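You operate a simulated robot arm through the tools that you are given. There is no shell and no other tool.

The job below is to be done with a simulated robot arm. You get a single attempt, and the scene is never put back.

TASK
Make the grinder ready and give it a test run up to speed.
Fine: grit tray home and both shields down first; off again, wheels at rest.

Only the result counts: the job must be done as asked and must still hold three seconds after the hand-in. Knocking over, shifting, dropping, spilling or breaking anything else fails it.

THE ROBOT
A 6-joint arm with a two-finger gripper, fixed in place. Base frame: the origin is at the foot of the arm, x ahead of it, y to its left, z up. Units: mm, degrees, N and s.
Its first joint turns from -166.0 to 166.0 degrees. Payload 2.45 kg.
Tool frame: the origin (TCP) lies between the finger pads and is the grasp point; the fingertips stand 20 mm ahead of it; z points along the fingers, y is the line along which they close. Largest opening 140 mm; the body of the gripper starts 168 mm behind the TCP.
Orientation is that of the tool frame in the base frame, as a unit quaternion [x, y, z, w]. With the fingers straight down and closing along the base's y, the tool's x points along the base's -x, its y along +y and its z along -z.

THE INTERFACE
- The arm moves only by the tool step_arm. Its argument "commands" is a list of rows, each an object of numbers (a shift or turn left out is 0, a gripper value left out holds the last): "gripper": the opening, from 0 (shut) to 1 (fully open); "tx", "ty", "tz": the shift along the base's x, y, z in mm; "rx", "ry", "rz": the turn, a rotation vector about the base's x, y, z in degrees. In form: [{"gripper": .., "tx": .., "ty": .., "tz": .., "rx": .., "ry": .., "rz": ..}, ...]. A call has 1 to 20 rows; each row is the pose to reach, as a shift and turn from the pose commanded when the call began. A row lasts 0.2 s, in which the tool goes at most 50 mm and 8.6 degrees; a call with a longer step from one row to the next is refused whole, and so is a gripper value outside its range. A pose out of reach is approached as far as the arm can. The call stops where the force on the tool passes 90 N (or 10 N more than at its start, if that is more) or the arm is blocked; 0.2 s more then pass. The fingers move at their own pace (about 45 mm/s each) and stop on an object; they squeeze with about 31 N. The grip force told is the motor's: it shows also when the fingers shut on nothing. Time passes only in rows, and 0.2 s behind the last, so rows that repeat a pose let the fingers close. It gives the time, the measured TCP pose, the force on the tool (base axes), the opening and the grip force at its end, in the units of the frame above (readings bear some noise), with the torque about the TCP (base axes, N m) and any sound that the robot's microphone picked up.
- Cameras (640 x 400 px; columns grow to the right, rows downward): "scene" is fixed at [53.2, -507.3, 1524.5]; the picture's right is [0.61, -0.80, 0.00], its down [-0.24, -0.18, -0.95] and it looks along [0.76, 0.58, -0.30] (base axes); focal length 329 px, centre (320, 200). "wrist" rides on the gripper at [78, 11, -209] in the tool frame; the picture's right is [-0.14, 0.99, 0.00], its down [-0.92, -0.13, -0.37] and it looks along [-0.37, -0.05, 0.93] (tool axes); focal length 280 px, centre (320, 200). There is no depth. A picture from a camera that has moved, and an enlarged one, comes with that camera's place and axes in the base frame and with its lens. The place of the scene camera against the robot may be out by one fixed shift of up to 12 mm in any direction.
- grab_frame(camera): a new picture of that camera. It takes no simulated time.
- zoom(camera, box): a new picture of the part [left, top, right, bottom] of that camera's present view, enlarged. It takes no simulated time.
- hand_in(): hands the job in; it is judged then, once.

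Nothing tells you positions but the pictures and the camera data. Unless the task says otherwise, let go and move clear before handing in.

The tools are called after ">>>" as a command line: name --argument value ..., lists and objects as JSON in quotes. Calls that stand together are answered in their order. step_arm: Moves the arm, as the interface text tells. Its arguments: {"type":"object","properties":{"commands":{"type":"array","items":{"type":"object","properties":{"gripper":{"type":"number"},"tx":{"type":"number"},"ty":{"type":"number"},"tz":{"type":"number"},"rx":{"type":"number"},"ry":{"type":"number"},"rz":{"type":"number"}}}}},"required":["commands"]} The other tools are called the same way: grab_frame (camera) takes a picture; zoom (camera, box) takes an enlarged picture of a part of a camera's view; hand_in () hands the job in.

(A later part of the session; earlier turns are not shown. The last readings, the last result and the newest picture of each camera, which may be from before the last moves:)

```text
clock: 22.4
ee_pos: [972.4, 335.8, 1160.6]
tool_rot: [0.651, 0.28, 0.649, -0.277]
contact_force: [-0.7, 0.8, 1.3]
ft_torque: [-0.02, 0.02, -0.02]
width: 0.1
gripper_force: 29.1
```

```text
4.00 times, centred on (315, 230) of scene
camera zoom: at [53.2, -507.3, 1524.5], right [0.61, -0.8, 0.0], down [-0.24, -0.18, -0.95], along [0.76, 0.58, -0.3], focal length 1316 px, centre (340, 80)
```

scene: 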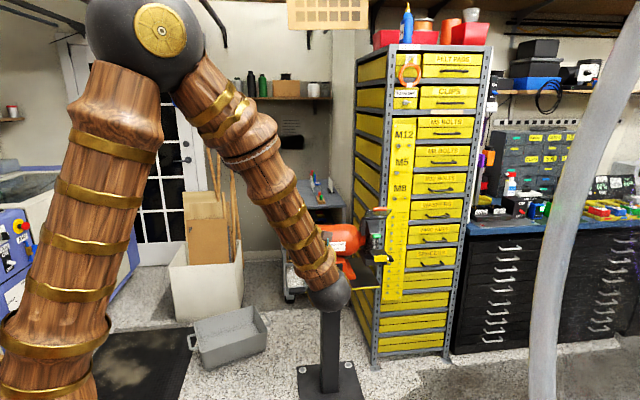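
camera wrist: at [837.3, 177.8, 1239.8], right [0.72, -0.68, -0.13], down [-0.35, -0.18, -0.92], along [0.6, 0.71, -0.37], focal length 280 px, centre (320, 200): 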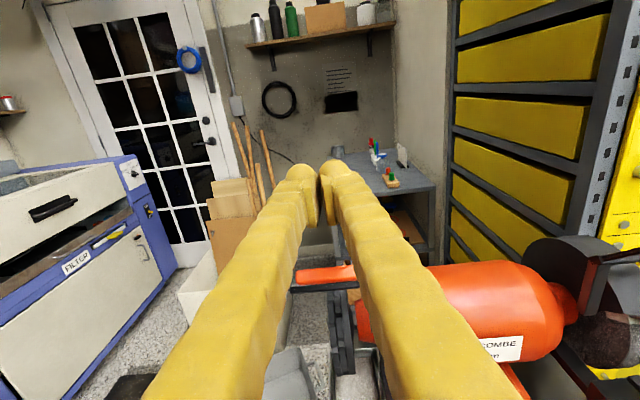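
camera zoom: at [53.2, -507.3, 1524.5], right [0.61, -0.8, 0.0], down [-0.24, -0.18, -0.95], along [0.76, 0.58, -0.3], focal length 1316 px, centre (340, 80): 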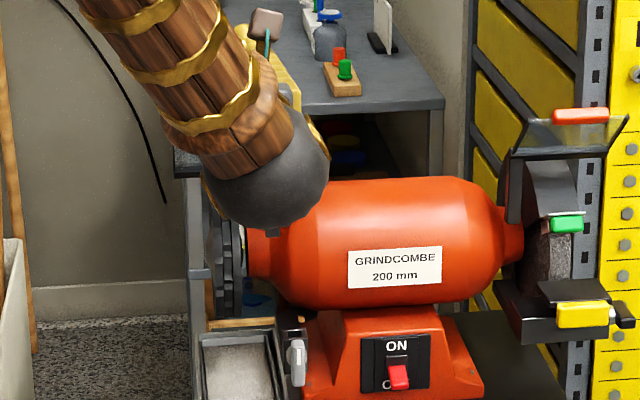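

The fingers sit directly over the left handle, at roughly (973, 345, 1080). I'll lower onto it, slowly from just above.

>>> step_arm --commands '[{"tz": -20}, {"tz": -38}, {"tz": -43}, {"tz": -48}, {"tz": -53}, {"tz": -58}, {"tz": -63}, {"tz": -68}, {"tz": -73}, {"tz": -78}, {"tz": -83}]'

>>> grab_frame --camera "wrist"

>>> zoom --camera "scene" --box '[260, 180, 370, 280]'

```text
clock: 24.5
ee_pos: [967.6, 337.1, 1098.4]
tool_rot: [0.645, 0.28, 0.654, -0.278]
contact_force: [-14.3, -6.7, 18.2]
ft_torque: [0.02, -0.05, 0.02]
width: 6.1
gripper_force: 29.5
stopped in row 10: the force on the tool passed its limit at 102 N (the readings are from after the stop); the commanded pose is now the measured one
```

```text
taken
camera wrist: at [832.2, 178.3, 1174.6], right [0.72, -0.68, -0.13], down [-0.33, -0.18, -0.93], along [0.61, 0.71, -0.36], focal length 280 px, centre (320, 200)
```

wrist: 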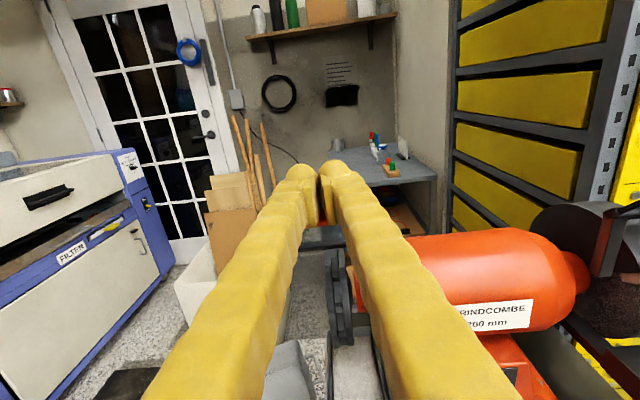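

```text
4.00 times, centred on (315, 230) of scene
camera zoom: at [53.2, -507.3, 1524.5], right [0.61, -0.8, 0.0], down [-0.24, -0.18, -0.95], along [0.76, 0.58, -0.3], focal length 1316 px, centre (340, 80)
```

zoom: 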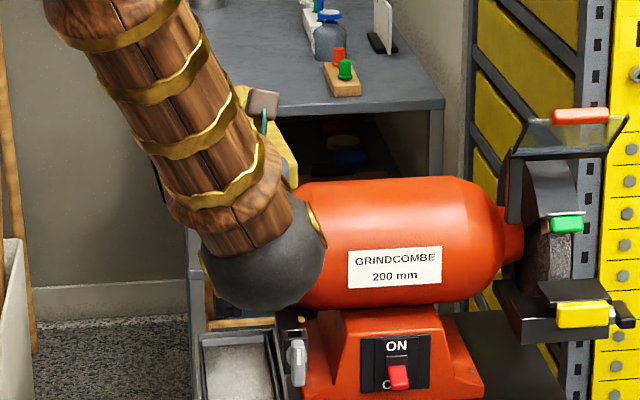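

The handle resisted a straight push at z≈1098. I'll lift off and check whether the shield moved and how it is hinged.

>>> step_arm --commands '[{"tz": 10}, {"tz": 40}, {"tz": 70}, {"tx": -25, "ty": -27, "tz": 80}, {"tx": -55, "ty": -58, "tz": 80}, {"tx": -85, "ty": -90, "tz": 80}, {"tx": -115, "ty": -122, "tz": 80, "rx": -5, "ry": 4.8}, {"tx": -145, "ty": -150, "tz": 80, "rx": -10, "ry": 9.5}]'

>>> grab_frame --camera "wrist"

>>> zoom --camera "wrist" --box '[250, 160, 370, 290]'

>>> zoom --camera "scene" --box '[260, 180, 370, 280]'

```text
clock: 26.3
ee_pos: [824.6, 185.5, 1173.3]
tool_rot: [0.721, 0.313, 0.569, -0.243]
contact_force: [-0.2, 0.0, -0.8]
ft_torque: [0.02, -0.05, 0.01]
width: 0.0
gripper_force: 29.4
```

```text
taken
camera wrist: at [706.3, 44.5, 1298.8], right [0.7, -0.7, -0.13], down [-0.48, -0.33, -0.81], along [0.53, 0.63, -0.57], focal length 280 px, centre (320, 200)
```

wrist: 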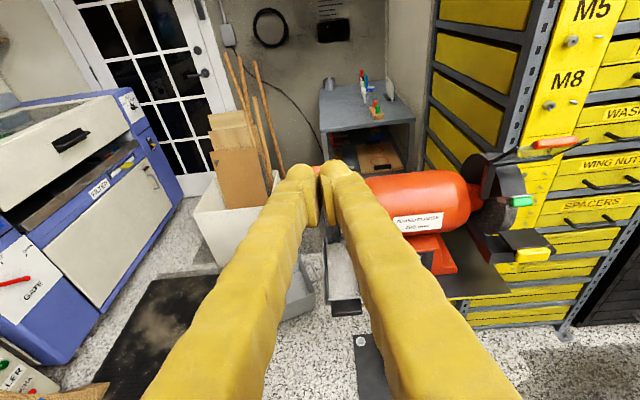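

```text
3.08 times, centred on (310, 225) of wrist
camera zoom: at [706.3, 44.5, 1298.8], right [0.7, -0.7, -0.13], down [-0.48, -0.33, -0.81], along [0.53, 0.63, -0.57], focal length 863 px, centre (351, 123)
```

zoom: 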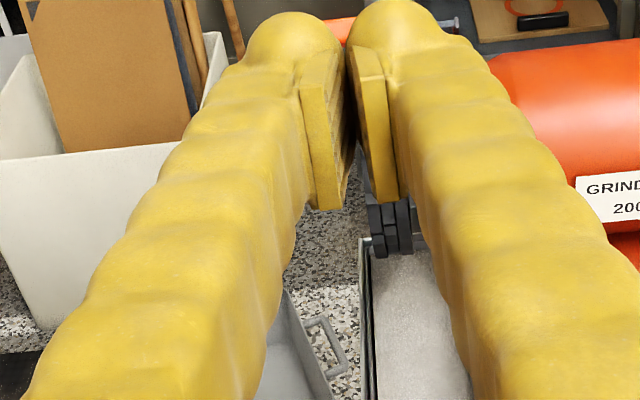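

```text
4.00 times, centred on (315, 230) of scene
camera zoom: at [53.2, -507.3, 1524.5], right [0.61, -0.8, 0.0], down [-0.24, -0.18, -0.95], along [0.76, 0.58, -0.3], focal length 1316 px, centre (340, 80)
```

zoom: 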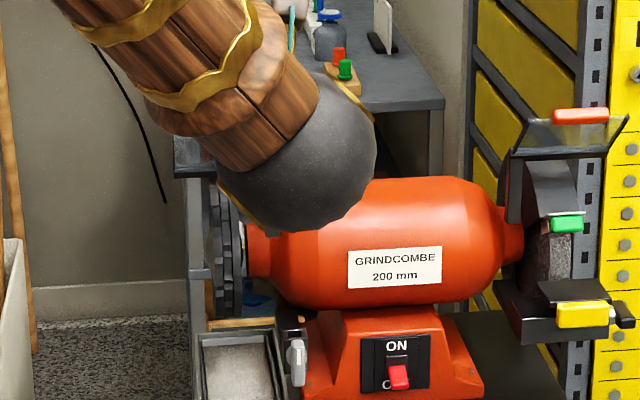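

I'll shift to the right so the left shield shows clear of the fingers.

>>> step_arm --commands '[{"tx": 20, "ty": -25, "tz": 0}, {"tx": 40, "ty": -55, "tz": 0}, {"tx": 55, "ty": -85, "tz": 0}, {"tx": 70, "ty": -115, "tz": 0}, {"tx": 85, "ty": -145, "tz": 0}]'

>>> grab_frame --camera "wrist"

>>> zoom --camera "wrist" --box '[130, 90, 310, 240]'

>>> zoom --camera "scene" --box '[260, 180, 370, 280]'

```text
clock: 27.5
ee_pos: [907.6, 42.4, 1173.2]
tool_rot: [0.72, 0.312, 0.571, -0.243]
contact_force: [0.2, 0.0, -0.3]
ft_torque: [0.02, 0.0, -0.03]
width: 0.0
gripper_force: 29.2
```

```text
taken
camera wrist: at [788.1, -98.8, 1299.6], right [0.7, -0.7, -0.13], down [-0.48, -0.33, -0.81], along [0.53, 0.63, -0.57], focal length 280 px, centre (320, 200)
```

wrist: 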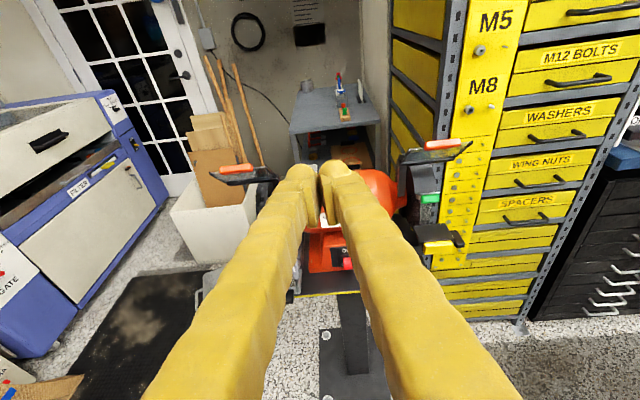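

```text
2.67 times, centred on (220, 165) of wrist
camera zoom: at [788.1, -98.8, 1299.6], right [0.7, -0.7, -0.13], down [-0.48, -0.33, -0.81], along [0.53, 0.63, -0.57], focal length 748 px, centre (587, 293)
```

zoom: 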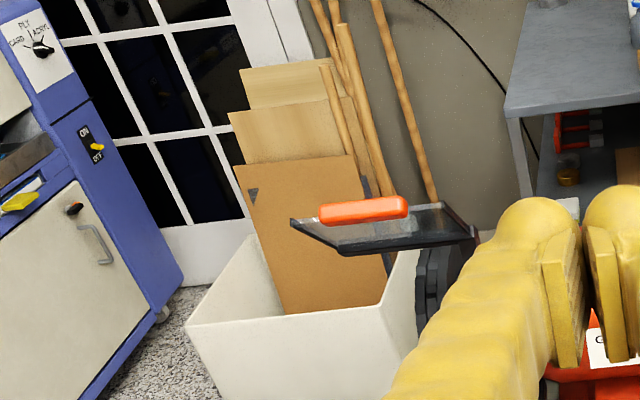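

```text
4.00 times, centred on (315, 230) of scene
camera zoom: at [53.2, -507.3, 1524.5], right [0.61, -0.8, 0.0], down [-0.24, -0.18, -0.95], along [0.76, 0.58, -0.3], focal length 1316 px, centre (340, 80)
```

zoom: 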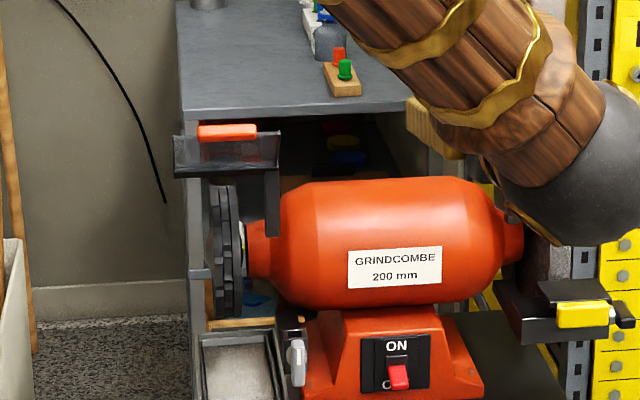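

The left shield hasn't moved, so a straight-down push probably jams by friction against the hinge arc. I'll pitch the fingers 45° down, lay them behind the handle, and pull it forward and down along its arc.

>>> step_arm --commands '[{"tx": 5, "ty": 20, "tz": 20, "rx": -2.3, "ry": 2.2}, {"tx": 12, "ty": 50, "tz": 40, "rx": -4.6, "ry": 4.4}, {"tx": 22, "ty": 85, "tz": 45, "rx": -6.9, "ry": 6.5}, {"tx": 32, "ty": 120, "tz": 45, "rx": -9.2, "ry": 8.7}, {"tx": 43, "ty": 155, "tz": 45, "rx": -11.5, "ry": 10.9}, {"tx": 55, "ty": 190, "tz": 45, "rx": -13.8, "ry": 13.1}, {"tx": 67, "ty": 225, "tz": 45, "rx": -16.1, "ry": 15.3}, {"tx": 79, "ty": 265, "tz": 45, "rx": -18.4, "ry": 17.4}, {"tx": 90, "ty": 305, "tz": 40, "rx": -20.7, "ry": 19.6}, {"tx": 101, "ty": 341, "tz": 30, "rx": -22.9, "ry": 21.7}]'

>>> grab_frame --camera "wrist"

>>> zoom --camera "wrist" --box '[220, 110, 420, 260]'

>>> zoom --camera "scene" --box '[260, 180, 370, 280]'

```text
clock: 29.7
ee_pos: [1008.9, 384.1, 1209.2]
tool_rot: [0.847, 0.368, 0.354, -0.15]
contact_force: [-0.7, 0.1, 0.5]
ft_torque: [-0.04, 0.0, -0.01]
width: 0.3
gripper_force: 29.7
```

```text
taken
camera wrist: at [954.1, 310.6, 1412.9], right [0.66, -0.75, -0.09], down [-0.72, -0.58, -0.39], along [0.24, 0.32, -0.92], focal length 280 px, centre (320, 200)
```

wrist: 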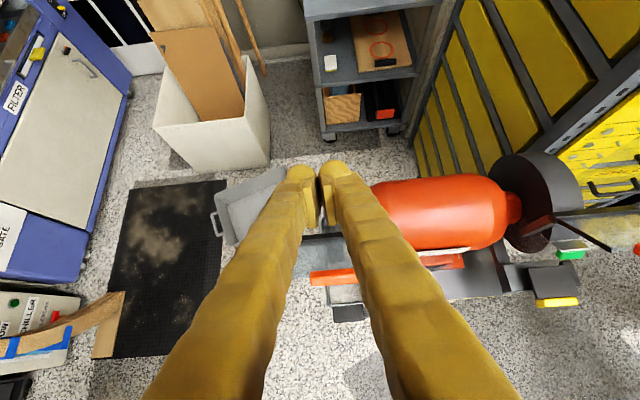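

```text
2.67 times, centred on (320, 185) of wrist
camera zoom: at [954.1, 310.6, 1412.9], right [0.66, -0.75, -0.09], down [-0.72, -0.58, -0.39], along [0.24, 0.32, -0.92], focal length 748 px, centre (320, 240)
```

zoom: 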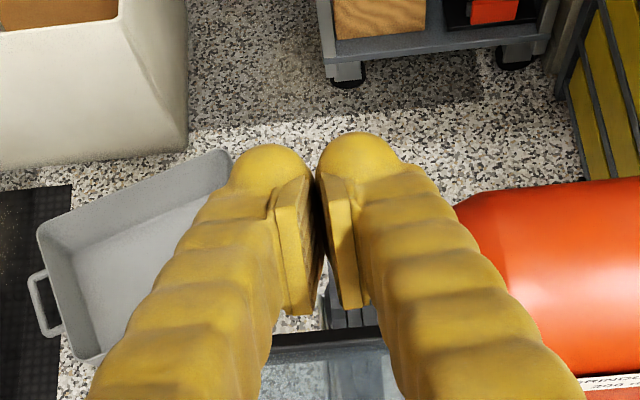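

```text
4.00 times, centred on (315, 230) of scene
camera zoom: at [53.2, -507.3, 1524.5], right [0.61, -0.8, 0.0], down [-0.24, -0.18, -0.95], along [0.76, 0.58, -0.3], focal length 1316 px, centre (340, 80)
```

zoom: 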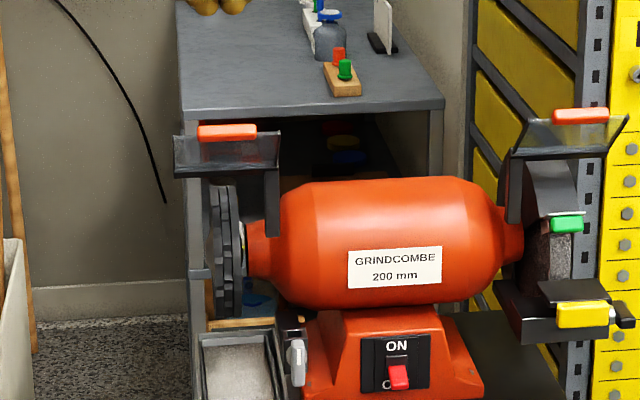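

From this top view the left handle is better placed at about (982, 355, 1071), with its hinge bar roughly 67 mm behind and below it. I'll come down behind the handle and pull forward and down at 45°.

>>> step_arm --commands '[{"tx": 4, "ty": 4.3, "tz": -38}, {"tx": 8.3, "ty": 8.7, "tz": -76}, {"tx": 1, "ty": 1, "tz": -86.6}, {"tx": -6.3, "ty": -6.7, "tz": -97.2}, {"tx": -11.1, "ty": -11.8, "tz": -104.3}, {"tx": -13.6, "ty": -14.4, "tz": -107.8}, {"tx": -16, "ty": -17, "tz": -111.4}, {"tx": -18.4, "ty": -19.5, "tz": -114.9}, {"tx": -20.9, "ty": -22.1, "tz": -118.4}, {"tx": -23.3, "ty": -24.6, "tz": -122}, {"tx": -25.7, "ty": -27.2, "tz": -125.5}]'

>>> grab_frame --camera "wrist"

>>> zoom --camera "scene" --box '[260, 180, 370, 280]'

```text
clock: 32.1
ee_pos: [983.5, 354.4, 1079.2]
tool_rot: [0.847, 0.367, 0.353, -0.15]
contact_force: [0.1, -0.4, 0.3]
ft_torque: [-0.03, 0.01, -0.01]
width: 0.0
gripper_force: 29.6
```

```text
taken
camera wrist: at [928.2, 282.8, 1283.0], right [0.66, -0.75, -0.09], down [-0.72, -0.58, -0.39], along [0.24, 0.32, -0.92], focal length 280 px, centre (320, 200)
```

wrist: 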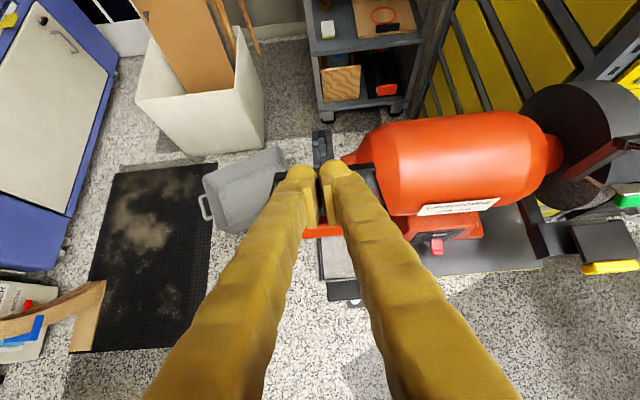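

```text
4.00 times, centred on (315, 230) of scene
camera zoom: at [53.2, -507.3, 1524.5], right [0.61, -0.8, 0.0], down [-0.24, -0.18, -0.95], along [0.76, 0.58, -0.3], focal length 1316 px, centre (340, 80)
```

zoom: 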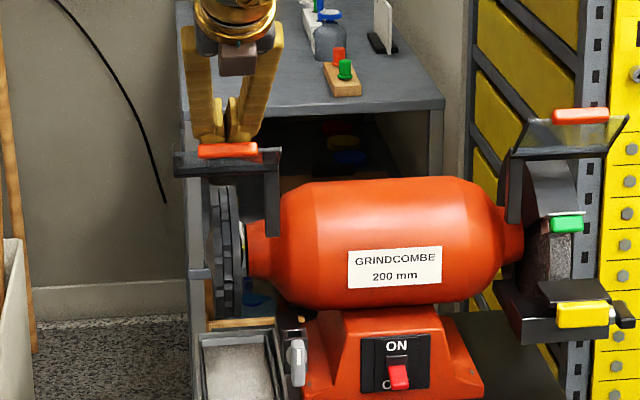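

The shield now turns about its bar, and the handle has come down about 16 mm with the bracket still. I'll follow the arc further, levelling the tool as the pane comes round.

>>> step_arm --commands '[{"tx": -3.8, "ty": -4.0, "tz": -4.5, "rx": 3.6, "ry": -3.4}, {"tx": -7.4, "ty": -7.8, "tz": -9.6, "rx": 7.3, "ry": -6.9}, {"tx": -10.8, "ty": -11.4, "tz": -14.9, "rx": 10.9, "ry": -10.3}, {"tx": -13.8, "ty": -14.6, "tz": -20.5, "rx": 14.5, "ry": -13.8}, {"tx": -16.6, "ty": -17.6, "tz": -25.8, "rx": 18.2, "ry": -17.2}, {"tx": -19.1, "ty": -20.2, "tz": -31.4, "rx": 21.8, "ry": -20.6}, {"tx": -21.3, "ty": -22.5, "tz": -37.2, "rx": 25.4, "ry": -24.1}, {"tx": -23.3, "ty": -24.6, "tz": -43.3, "rx": 29.0, "ry": -27.5}, {"tx": -25, "ty": -26.4, "tz": -48.8, "rx": 32.7, "ry": -31}]'

>>> grab_frame --camera "wrist"

>>> zoom --camera "scene" --box '[260, 180, 370, 280]'

```text
clock: 34.1
ee_pos: [958.6, 328.6, 1031.9]
tool_rot: [0.647, 0.28, 0.653, -0.277]
contact_force: [-0.4, 0.5, -0.6]
ft_torque: [0.01, 0.0, 0.0]
width: 0.0
gripper_force: 29.5
```

```text
taken
camera wrist: at [823.4, 171.4, 1109.6], right [0.72, -0.68, -0.13], down [-0.34, -0.18, -0.92], along [0.61, 0.71, -0.36], focal length 280 px, centre (320, 200)
```

wrist: 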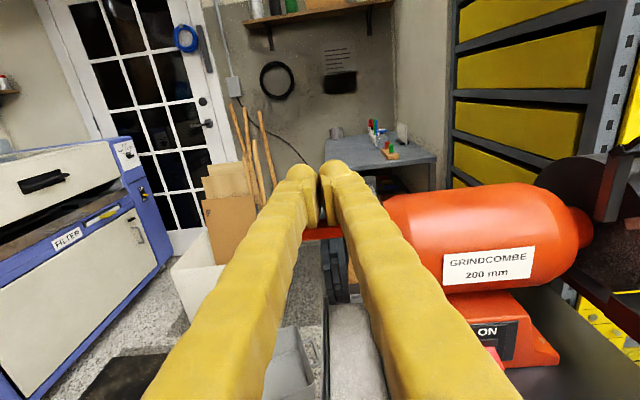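

```text
4.00 times, centred on (315, 230) of scene
camera zoom: at [53.2, -507.3, 1524.5], right [0.61, -0.8, 0.0], down [-0.24, -0.18, -0.95], along [0.76, 0.58, -0.3], focal length 1316 px, centre (340, 80)
```

zoom: 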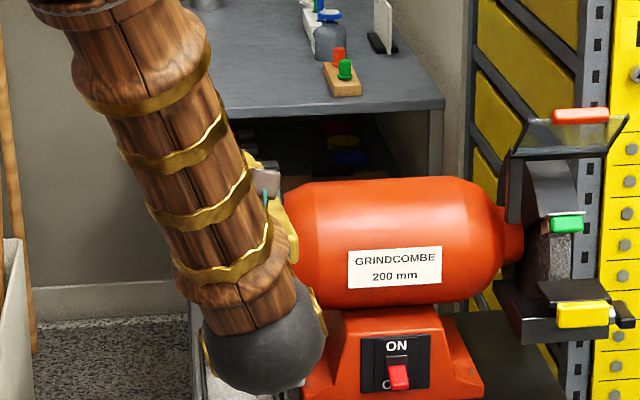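

The handle is following under the fingers with no resistance. I'll continue below level in small steps until it meets its stop.

>>> step_arm --commands '[{"tx": -0.6, "ty": -0.65, "tz": -6.2, "rx": 1.8, "ry": -1.7}, {"tx": -1.2, "ty": -1.2, "tz": -12.3, "rx": 3.6, "ry": -3.4}, {"tx": -1.2, "ty": -1.3, "tz": -18.5, "rx": 5.4, "ry": -5.2}, {"tx": -1.2, "ty": -1.3, "tz": -24.6, "rx": 7.3, "ry": -6.9}, {"tx": -0.8, "ty": -0.9, "tz": -30.7, "rx": 9.1, "ry": -8.6}, {"tx": -0.3, "ty": -0.4, "tz": -36.7, "rx": 10.9, "ry": -10.3}, {"tx": 0.6, "ty": 0.65, "tz": -42.7, "rx": 12.7, "ry": -12}, {"tx": 1.6, "ty": 1.7, "tz": -48.6, "rx": 14.5, "ry": -13.8}]'

>>> grab_frame --camera "wrist"

>>> zoom --camera "wrist" --box '[260, 160, 380, 300]'

>>> zoom --camera "scene" --box '[260, 180, 370, 280]'

```text
clock: 35.9
ee_pos: [960.0, 328.1, 983.3]
tool_rot: [0.524, 0.227, 0.756, -0.321]
contact_force: [-11.8, -11.1, 16.6]
ft_torque: [0.01, -0.09, 0.1]
width: 5.8
gripper_force: 29.2
```

```text
taken
camera wrist: at [815.7, 160.9, 985.2], right [0.75, -0.65, -0.12], down [-0.1, 0.06, -0.99], along [0.65, 0.76, -0.02], focal length 280 px, centre (320, 200)
```

wrist: 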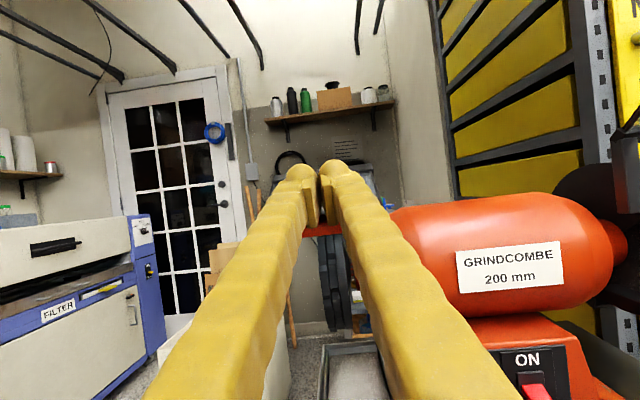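

```text
2.86 times, centred on (320, 230) of wrist
camera zoom: at [815.7, 160.9, 985.2], right [0.75, -0.65, -0.12], down [-0.1, 0.06, -0.99], along [0.65, 0.76, -0.02], focal length 801 px, centre (320, 114)
```

zoom: 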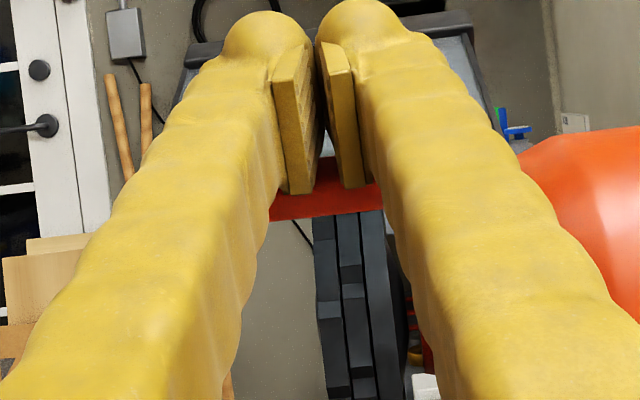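

```text
4.00 times, centred on (315, 230) of scene
camera zoom: at [53.2, -507.3, 1524.5], right [0.61, -0.8, 0.0], down [-0.24, -0.18, -0.95], along [0.76, 0.58, -0.3], focal length 1316 px, centre (340, 80)
```

zoom: 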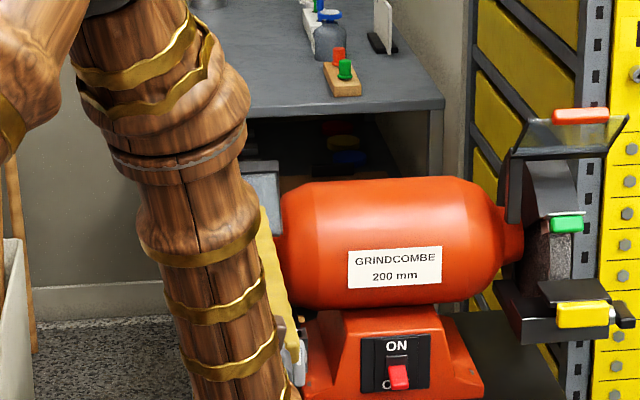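

The force has risen to about 23 N with the pane roughly 28° below level, possibly at its stop. I'll press a few more millimetres to confirm.

>>> step_arm --commands '[{"tx": 0.6, "ty": 0.6, "tz": -2.5}, {"tx": 1.2, "ty": 1.2, "tz": -5}, {"tx": 1.8, "ty": 1.8, "tz": -7.5}, {"tx": 2.4, "ty": 2.4, "tz": -10}]'

>>> zoom --camera "wrist" --box '[260, 160, 380, 300]'

```text
clock: 36.6
ee_pos: [962.2, 329.7, 984.4]
tool_rot: [0.52, 0.225, 0.759, -0.321]
contact_force: [-12.1, -6.6, 16.0]
ft_torque: [0.07, -0.03, 0.08]
width: 5.8
gripper_force: 29.5
stopped in row 3: the force on the tool passed its limit at 99 N (the readings are from after the stop); the commanded pose is now the measured one
```

```text
2.86 times, centred on (320, 230) of wrist
camera zoom: at [816.1, 161.1, 983.3], right [0.75, -0.65, -0.12], down [-0.1, 0.07, -0.99], along [0.65, 0.76, -0.01], focal length 801 px, centre (320, 114)
```

zoom: 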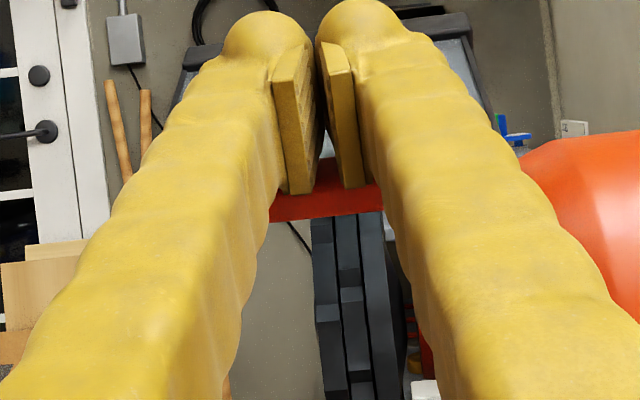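

It holds firm at the same place, so the left shield is probably on its lower stop. I'll lift off, retreat and look.

>>> step_arm --commands '[{"tx": -2, "ty": -2, "tz": 5}, {"tx": -4, "ty": -4, "tz": 10}, {"tx": -20, "ty": -21, "tz": 10}, {"tx": -45, "ty": -47, "tz": 10}, {"tx": -75, "ty": -79, "tz": 20}, {"tx": -105, "ty": -111, "tz": 45, "rx": -5, "ry": 4.8}, {"tx": -115, "ty": -125, "tz": 85, "rx": -10, "ry": 9.6}, {"tx": -105, "ty": -145, "tz": 120, "rx": -15, "ry": 14.4}, {"tx": -85, "ty": -180, "tz": 150, "rx": -20, "ry": 19.2}, {"tx": -65, "ty": -215, "tz": 170, "rx": -25, "ry": 24}]'

>>> grab_frame --camera "wrist"

>>> zoom --camera "wrist" --box '[170, 80, 330, 230]'

>>> zoom --camera "scene" --box '[260, 180, 370, 280]'

```text
refused: row 6 steps farther than a row can; nothing moved
```

```text
taken
camera wrist: at [816.1, 161.1, 983.3], right [0.75, -0.65, -0.12], down [-0.1, 0.07, -0.99], along [0.65, 0.76, -0.01], focal length 280 px, centre (320, 200)
```

wrist: 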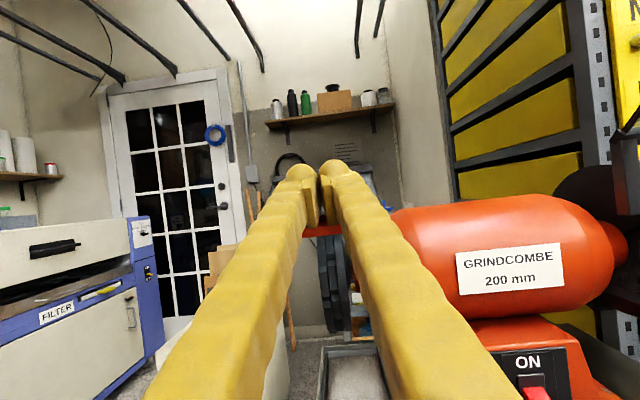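

```text
2.67 times, centred on (250, 155) of wrist
camera zoom: at [816.1, 161.1, 983.3], right [0.75, -0.65, -0.12], down [-0.1, 0.07, -0.99], along [0.65, 0.76, -0.01], focal length 748 px, centre (507, 320)
```

zoom: 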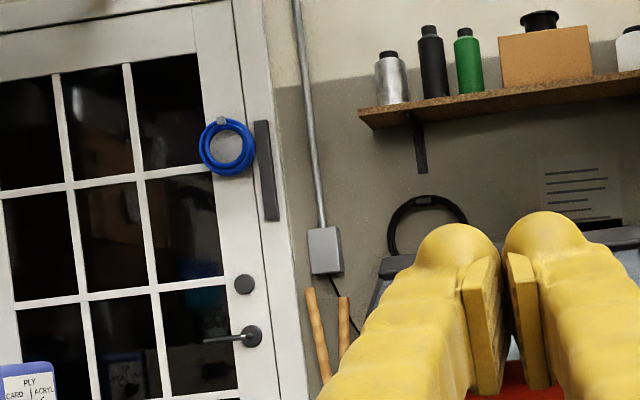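

```text
4.00 times, centred on (315, 230) of scene
camera zoom: at [53.2, -507.3, 1524.5], right [0.61, -0.8, 0.0], down [-0.24, -0.18, -0.95], along [0.76, 0.58, -0.3], focal length 1316 px, centre (340, 80)
```

zoom: 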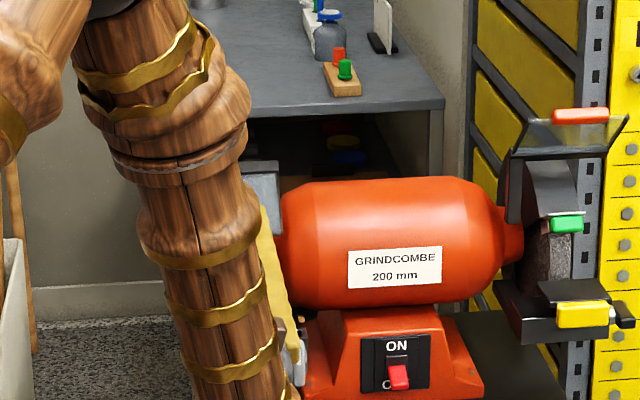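

The retreat was refused because one step was too long, so nothing moved. I'll repeat it with shorter steps.

>>> step_arm --commands '[{"tx": -2, "ty": -2, "tz": 5}, {"tx": -4, "ty": -4, "tz": 10}, {"tx": -20, "ty": -21, "tz": 10}, {"tx": -45, "ty": -47, "tz": 10}, {"tx": -70, "ty": -74, "tz": 20}, {"tx": -92, "ty": -97, "tz": 42, "rx": -5, "ry": 4.8}, {"tx": -105, "ty": -115, "tz": 75, "rx": -10, "ry": 9.6}, {"tx": -105, "ty": -135, "tz": 110, "rx": -15, "ry": 14.4}, {"tx": -92, "ty": -160, "tz": 140, "rx": -20, "ry": 19.2}, {"tx": -72, "ty": -190, "tz": 160, "rx": -25, "ry": 24}]'

>>> grab_frame --camera "wrist"

>>> zoom --camera "wrist" --box '[150, 60, 310, 230]'

>>> zoom --camera "scene" --box '[260, 180, 370, 280]'

```text
clock: 38.8
ee_pos: [890.7, 139.6, 1142.0]
tool_rot: [0.724, 0.312, 0.567, -0.239]
contact_force: [-0.2, 1.4, -0.7]
ft_torque: [0.0, 0.0, 0.0]
width: 0.0
gripper_force: 29.4
```

```text
taken
camera wrist: at [771.9, -0.1, 1269.0], right [0.7, -0.71, -0.13], down [-0.49, -0.34, -0.8], along [0.53, 0.62, -0.58], focal length 280 px, centre (320, 200)
```

wrist: 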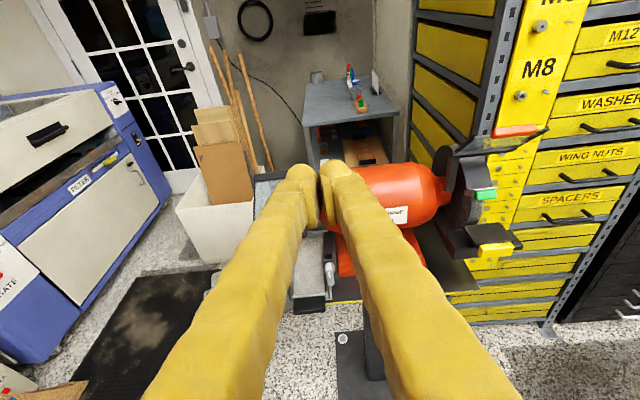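

```text
2.35 times, centred on (230, 145) of wrist
camera zoom: at [771.9, -0.1, 1269.0], right [0.7, -0.71, -0.13], down [-0.49, -0.34, -0.8], along [0.53, 0.62, -0.58], focal length 660 px, centre (532, 329)
```

zoom: 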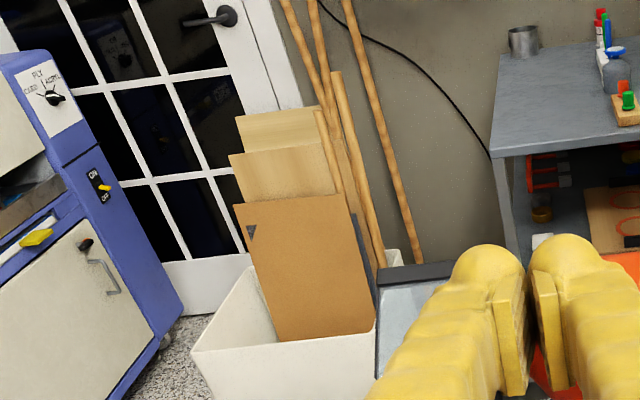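

```text
4.00 times, centred on (315, 230) of scene
camera zoom: at [53.2, -507.3, 1524.5], right [0.61, -0.8, 0.0], down [-0.24, -0.18, -0.95], along [0.76, 0.58, -0.3], focal length 1316 px, centre (340, 80)
```

zoom: 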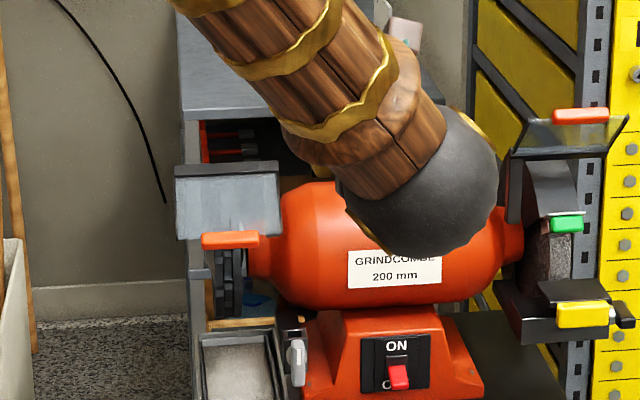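

The left shield is now down, with its handle at the bottom and the pane hanging in front of the wire wheel. For the right shield, I'll move above and in front of it to fix its position.

>>> step_arm --commands '[{"tx": 10, "ty": -5, "tz": 35, "rx": -2.5, "ry": 2.4}, {"tx": 30, "ty": -15, "tz": 70, "rx": -5.1, "ry": 4.8}, {"tx": 65, "ty": -25, "tz": 78, "rx": -7.6, "ry": 7.2}, {"tx": 100, "ty": -36, "tz": 78, "rx": -10.2, "ry": 9.6}, {"tx": 135, "ty": -47, "tz": 78, "rx": -12.7, "ry": 12}, {"tx": 170, "ty": -58, "tz": 78, "rx": -15.2, "ry": 14.4}, {"tx": 203, "ty": -70, "tz": 78, "rx": -17.8, "ry": 16.8}, {"tx": 237, "ty": -81, "tz": 78, "rx": -20.3, "ry": 19.2}]'

>>> grab_frame --camera "wrist"

>>> zoom --camera "wrist" --box '[320, 160, 480, 300]'

>>> zoom --camera "scene" --box '[270, 190, 410, 310]'

```text
clock: 40.6
ee_pos: [1128.0, 56.6, 1222.8]
tool_rot: [0.838, 0.364, 0.374, -0.159]
contact_force: [-1.1, -0.1, 0.0]
ft_torque: [-0.04, 0.07, -0.01]
width: 0.0
gripper_force: 29.7
```

```text
taken
camera wrist: at [1064.6, -24.2, 1421.0], right [0.66, -0.75, -0.09], down [-0.7, -0.56, -0.44], along [0.27, 0.36, -0.89], focal length 280 px, centre (320, 200)
```

wrist: 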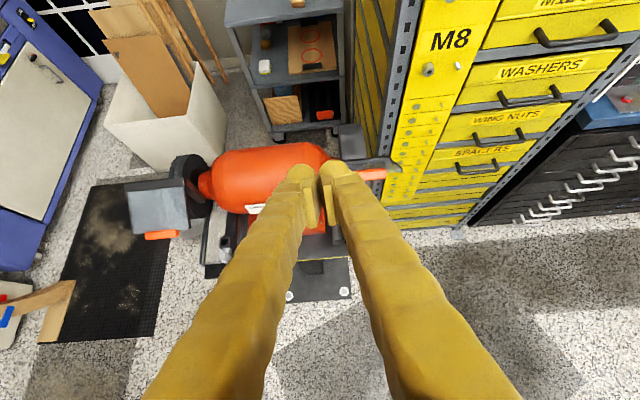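

```text
2.86 times, centred on (400, 230) of wrist
camera zoom: at [1064.6, -24.2, 1421.0], right [0.66, -0.75, -0.09], down [-0.7, -0.56, -0.44], along [0.27, 0.36, -0.89], focal length 801 px, centre (91, 114)
```

zoom: 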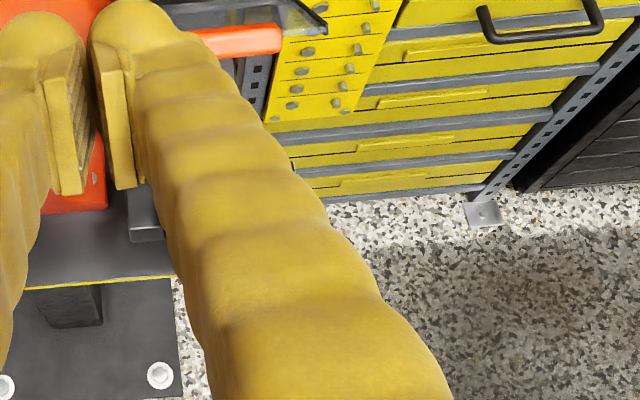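

```text
3.33 times, centred on (340, 250) of scene
camera zoom: at [53.2, -507.3, 1524.5], right [0.61, -0.8, 0.0], down [-0.24, -0.18, -0.95], along [0.76, 0.58, -0.3], focal length 1097 px, centre (253, 33)
```

zoom: 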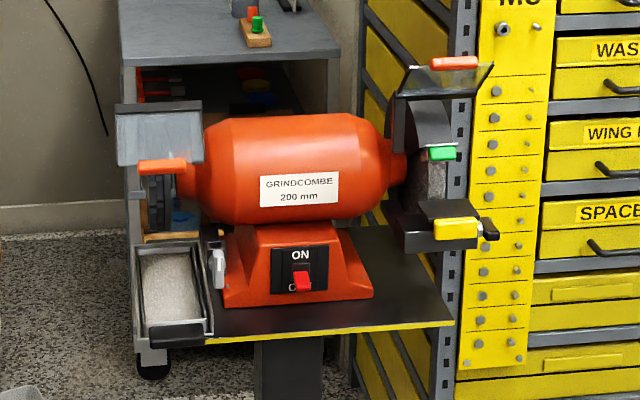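

The right handle's centre works out at about (1241, 90, 1071), with its bar 67 mm behind and below it. The grinder axis is nearer 45°. I'll move above and behind this handle with the tool pitched 30° down.

>>> step_arm --commands '[{"tx": 34, "ty": 14, "tz": -4, "rx": 2.1, "ry": -2.1}, {"tx": 68, "ty": 28, "tz": -8, "rx": 4.3, "ry": -4.2}, {"tx": 102, "ty": 43, "tz": -12, "rx": 6.4, "ry": -6.3}, {"tx": 137, "ty": 57.4, "tz": -18, "rx": 8.6, "ry": -8.4}, {"tx": 137, "ty": 57.4, "tz": -45, "rx": 8.6, "ry": -8.4}, {"tx": 137, "ty": 57.4, "tz": -65, "rx": 8.6, "ry": -8.4}]'

>>> grab_frame --camera "wrist"

>>> zoom --camera "scene" --box '[320, 160, 420, 270]'

```text
clock: 42.0
ee_pos: [1264.1, 115.6, 1157.1]
tool_rot: [0.794, 0.344, 0.462, -0.194]
contact_force: [-0.6, 0.0, 0.2]
ft_torque: [-0.02, 0.04, 0.01]
width: 0.0
gripper_force: 29.8
```

```text
taken
camera wrist: at [1175.0, 6.9, 1328.6], right [0.67, -0.73, -0.11], down [-0.62, -0.48, -0.62], along [0.4, 0.48, -0.78], focal length 280 px, centre (320, 200)
```

wrist: 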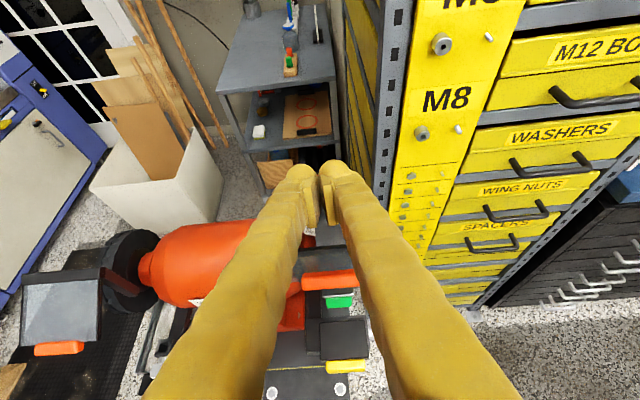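

```text
3.64 times, centred on (370, 215) of scene
camera zoom: at [53.2, -507.3, 1524.5], right [0.61, -0.8, 0.0], down [-0.24, -0.18, -0.95], along [0.76, 0.58, -0.3], focal length 1196 px, centre (138, 146)
```

zoom: 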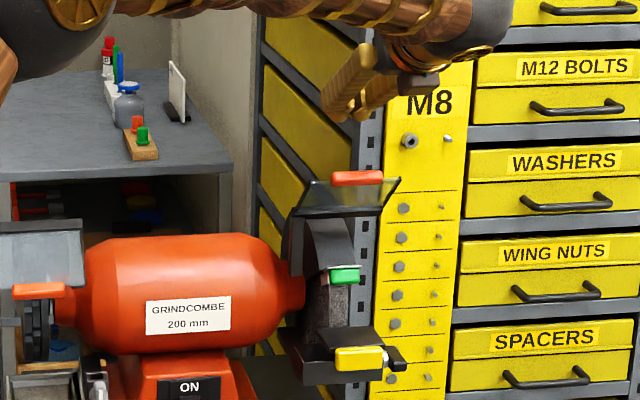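

The fingers sit just above and behind the right handle, which I confirm at (1239, 92, 1071). I'll start the same forward-and-down arc.

>>> step_arm --commands '[{"tx": -7, "ty": -6.5, "tz": -22}, {"tx": -14, "ty": -12.5, "tz": -42}, {"tx": -17, "ty": -15.3, "tz": -51}, {"tx": -20, "ty": -18.2, "tz": -60}, {"tx": -24.6, "ty": -22.8, "tz": -65.9, "rx": 1.4, "ry": -1.4}, {"tx": -29, "ty": -27.4, "tz": -72.1, "rx": 3.6, "ry": -3.5}, {"tx": -33.2, "ty": -31.7, "tz": -79, "rx": 5.7, "ry": -5.6}, {"tx": -36.9, "ty": -35.4, "tz": -86.2, "rx": 7.8, "ry": -7.7}]'

>>> grab_frame --camera "wrist"

>>> zoom --camera "scene" --box '[320, 160, 420, 270]'

```text
clock: 43.8
ee_pos: [1227.0, 80.4, 1068.4]
tool_rot: [0.746, 0.325, 0.536, -0.225]
contact_force: [0.5, 0.4, 0.1]
ft_torque: [-0.03, 0.04, -0.02]
width: 0.0
gripper_force: 28.9
```

```text
taken
camera wrist: at [1114.9, -50.5, 1210.4], right [0.69, -0.72, -0.12], down [-0.53, -0.39, -0.75], along [0.49, 0.58, -0.65], focal length 280 px, centre (320, 200)
```

wrist: 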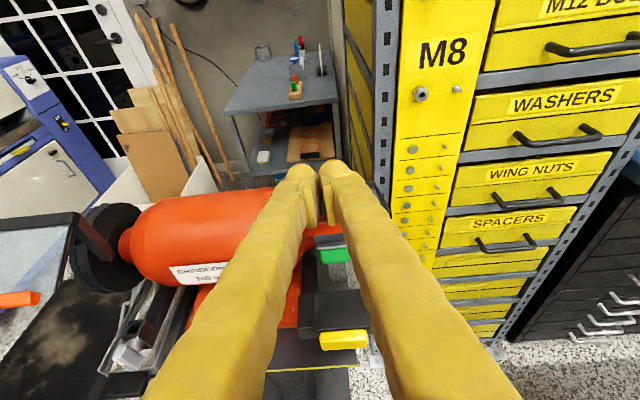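

```text
3.64 times, centred on (370, 215) of scene
camera zoom: at [53.2, -507.3, 1524.5], right [0.61, -0.8, 0.0], down [-0.24, -0.18, -0.95], along [0.76, 0.58, -0.3], focal length 1196 px, centre (138, 146)
```

zoom: 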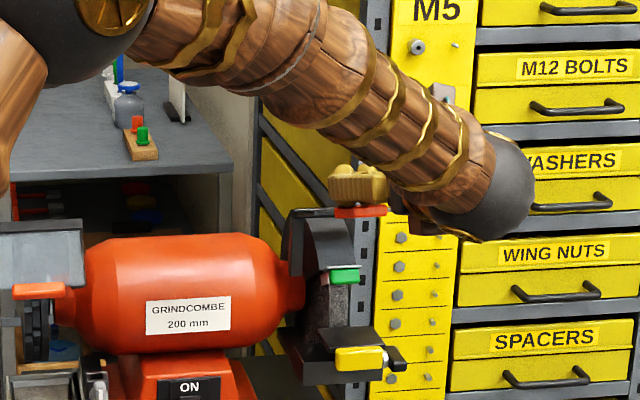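

The right shield is turning under the fingers with no resistance. I'll carry on through the rest of its arc.

>>> step_arm --commands '[{"tx": -3.3, "ty": -3.4, "tz": -7.5, "rx": 2.1, "ry": -2.1}, {"tx": -6.4, "ty": -6.5, "tz": -15.4, "rx": 5, "ry": -4.9}, {"tx": -9, "ty": -9.1, "tz": -23.7, "rx": 7.8, "ry": -7.7}, {"tx": -11.1, "ty": -11.3, "tz": -32.2, "rx": 10.7, "ry": -10.5}, {"tx": -12.7, "ty": -12.9, "tz": -40.9, "rx": 13.5, "ry": -13.3}, {"tx": -13.4, "ty": -13.6, "tz": -47.1, "rx": 15.3, "ry": -15.1}, {"tx": -13.9, "ty": -14.1, "tz": -53.2, "rx": 17.1, "ry": -16.8}, {"tx": -13.9, "ty": -14.2, "tz": -59.4, "rx": 18.9, "ry": -18.6}, {"tx": -13.9, "ty": -14.2, "tz": -65.5, "rx": 20.7, "ry": -20.3}, {"tx": -13.5, "ty": -13.8, "tz": -71.6, "rx": 22.5, "ry": -22.1}, {"tx": -13, "ty": -13.3, "tz": -77.6, "rx": 24.2, "ry": -23.8}]'

>>> grab_frame --camera "wrist"

>>> zoom --camera "scene" --box '[320, 160, 420, 270]'

```text
clock: 46.2
ee_pos: [1215.0, 66.8, 992.0]
tool_rot: [0.557, 0.244, 0.734, -0.303]
contact_force: [-0.2, 0.5, 1.0]
ft_torque: [0.01, 0.02, 0.0]
width: 0.1
gripper_force: 29.7
```

```text
taken
camera wrist: at [1068.3, -98.7, 1013.7], right [0.74, -0.67, -0.11], down [-0.16, -0.01, -0.99], along [0.66, 0.75, -0.11], focal length 280 px, centre (320, 200)
```

wrist: 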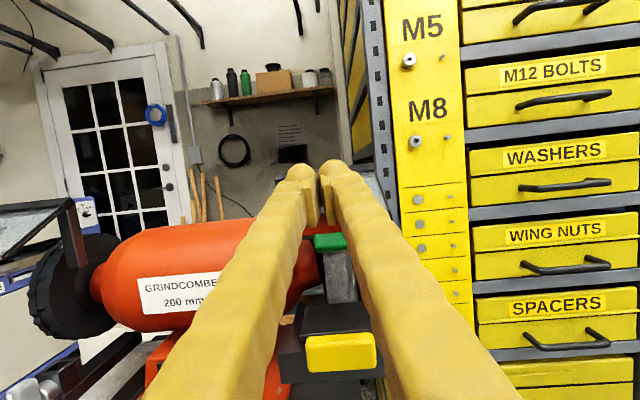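

```text
3.64 times, centred on (370, 215) of scene
camera zoom: at [53.2, -507.3, 1524.5], right [0.61, -0.8, 0.0], down [-0.24, -0.18, -0.95], along [0.76, 0.58, -0.3], focal length 1196 px, centre (138, 146)
```

zoom: 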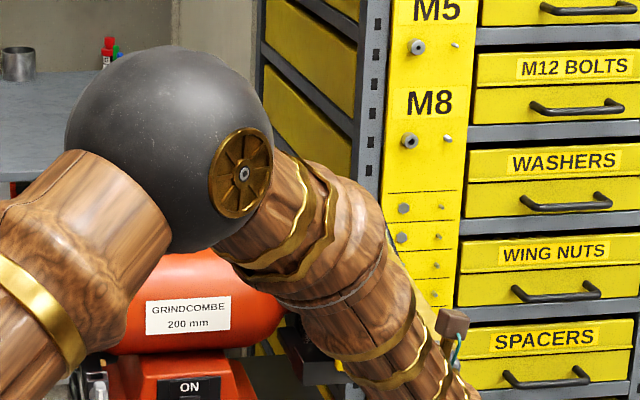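

There's no force yet at z≈992. I'll look closely for the orange handle under the fingers before pressing on.

>>> zoom --camera "wrist" --box '[260, 140, 400, 290]'

```text
2.67 times, centred on (330, 215) of wrist
camera zoom: at [1068.3, -98.7, 1013.7], right [0.74, -0.67, -0.11], down [-0.16, -0.01, -0.99], along [0.66, 0.75, -0.11], focal length 748 px, centre (293, 160)
```

zoom: 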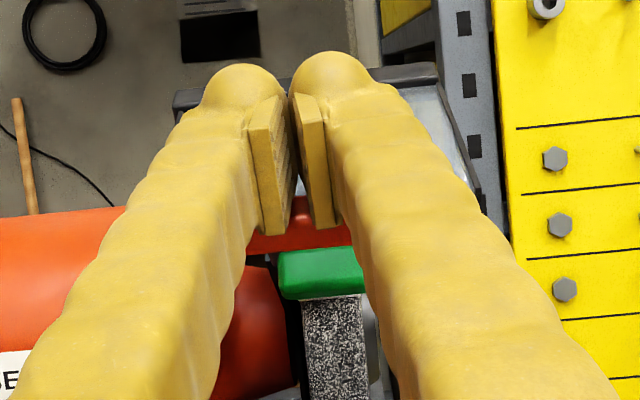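

The handle is still under the fingers. I'll press gently on to the stop.

>>> step_arm --commands '[{"tx": 0.5, "ty": 0.5, "tz": -3, "rx": 0.9, "ry": -0.9}, {"tx": 1, "ty": 1, "tz": -6, "rx": 1.8, "ry": -1.75}, {"tx": 1.5, "ty": 1.5, "tz": -9, "rx": 2.7, "ry": -2.6}, {"tx": 2, "ty": 2, "tz": -12, "rx": 3.6, "ry": -3.5}, {"tx": 2.7, "ty": 2.7, "tz": -15, "rx": 4.4, "ry": -4.3}, {"tx": 3.4, "ty": 3.5, "tz": -17.6, "rx": 5.3, "ry": -5.2}]'

>>> zoom --camera "wrist" --box '[260, 140, 400, 290]'

```text
clock: 47.6
ee_pos: [1215.4, 67.3, 980.9]
tool_rot: [0.505, 0.224, 0.771, -0.317]
contact_force: [-54.3, -30.7, 65.9]
ft_torque: [0.48, 0.07, 1.13]
width: 6.0
gripper_force: 29.4
```

```text
2.67 times, centred on (330, 215) of wrist
camera zoom: at [1069.1, -97.9, 972.1], right [0.75, -0.66, -0.1], down [-0.06, 0.08, -0.99], along [0.66, 0.75, 0.02], focal length 748 px, centre (293, 160)
```

zoom: 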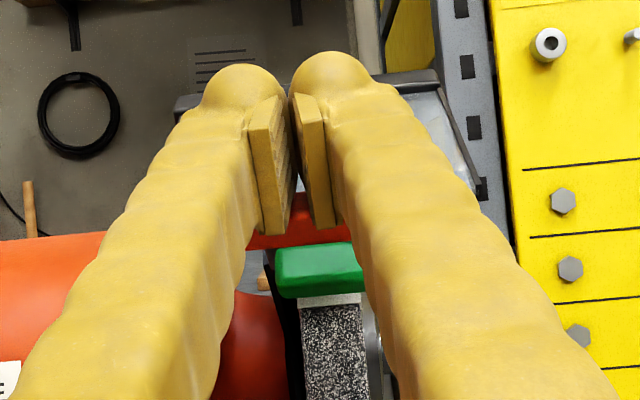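

The right shield met a firm stop at the same height as the left. I'll lift off, back straight out and look at both.

>>> step_arm --commands '[{"tx": -2, "ty": -2, "tz": 5}, {"tx": -4, "ty": -4, "tz": 10}, {"tx": -20, "ty": -20, "tz": 12}, {"tx": -45, "ty": -46, "tz": 12}, {"tx": -75, "ty": -76, "tz": 12}, {"tx": -105, "ty": -107, "tz": 12, "rx": -4, "ry": 3.9}, {"tx": -135, "ty": -137, "tz": 14, "rx": -8.5, "ry": 8.3}, {"tx": -160, "ty": -150, "tz": 20, "rx": -13, "ry": 12.8}, {"tx": -190, "ty": -150, "tz": 40, "rx": -18, "ry": 17.7}]'

>>> grab_frame --camera "wrist"

>>> grab_frame --camera "scene"

>>> zoom --camera "scene" --box '[270, 190, 410, 310]'

```text
clock: 49.6
ee_pos: [1028.2, -78.6, 1012.3]
tool_rot: [0.665, 0.29, 0.636, -0.264]
contact_force: [0.7, -0.3, 0.3]
ft_torque: [0.08, -0.07, -0.02]
width: 0.0
gripper_force: 30.1
```

```text
taken
camera wrist: at [894.6, -232.0, 1101.8], right [0.71, -0.69, -0.12], down [-0.37, -0.22, -0.9], along [0.6, 0.69, -0.41], focal length 280 px, centre (320, 200)
```

wrist: 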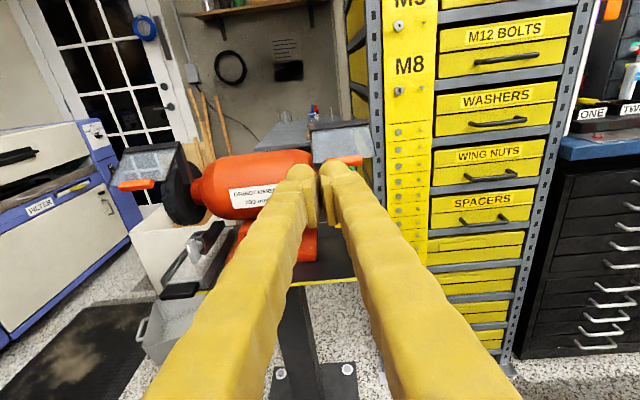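

```text
taken
```

scene: 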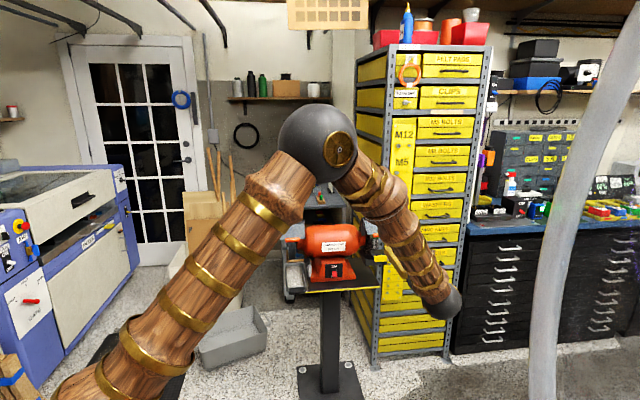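

```text
3.33 times, centred on (340, 250) of scene
camera zoom: at [53.2, -507.3, 1524.5], right [0.61, -0.8, 0.0], down [-0.24, -0.18, -0.95], along [0.76, 0.58, -0.3], focal length 1097 px, centre (253, 33)
```

zoom: 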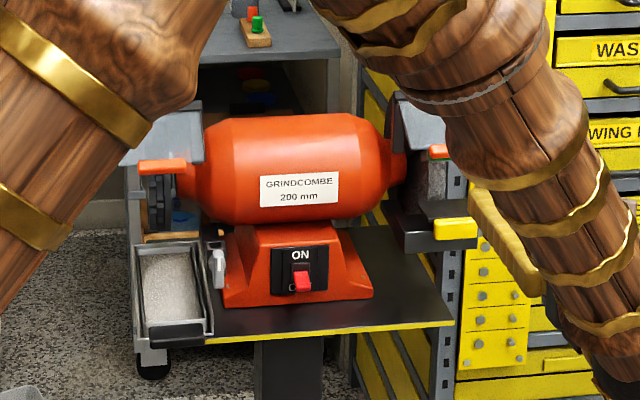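

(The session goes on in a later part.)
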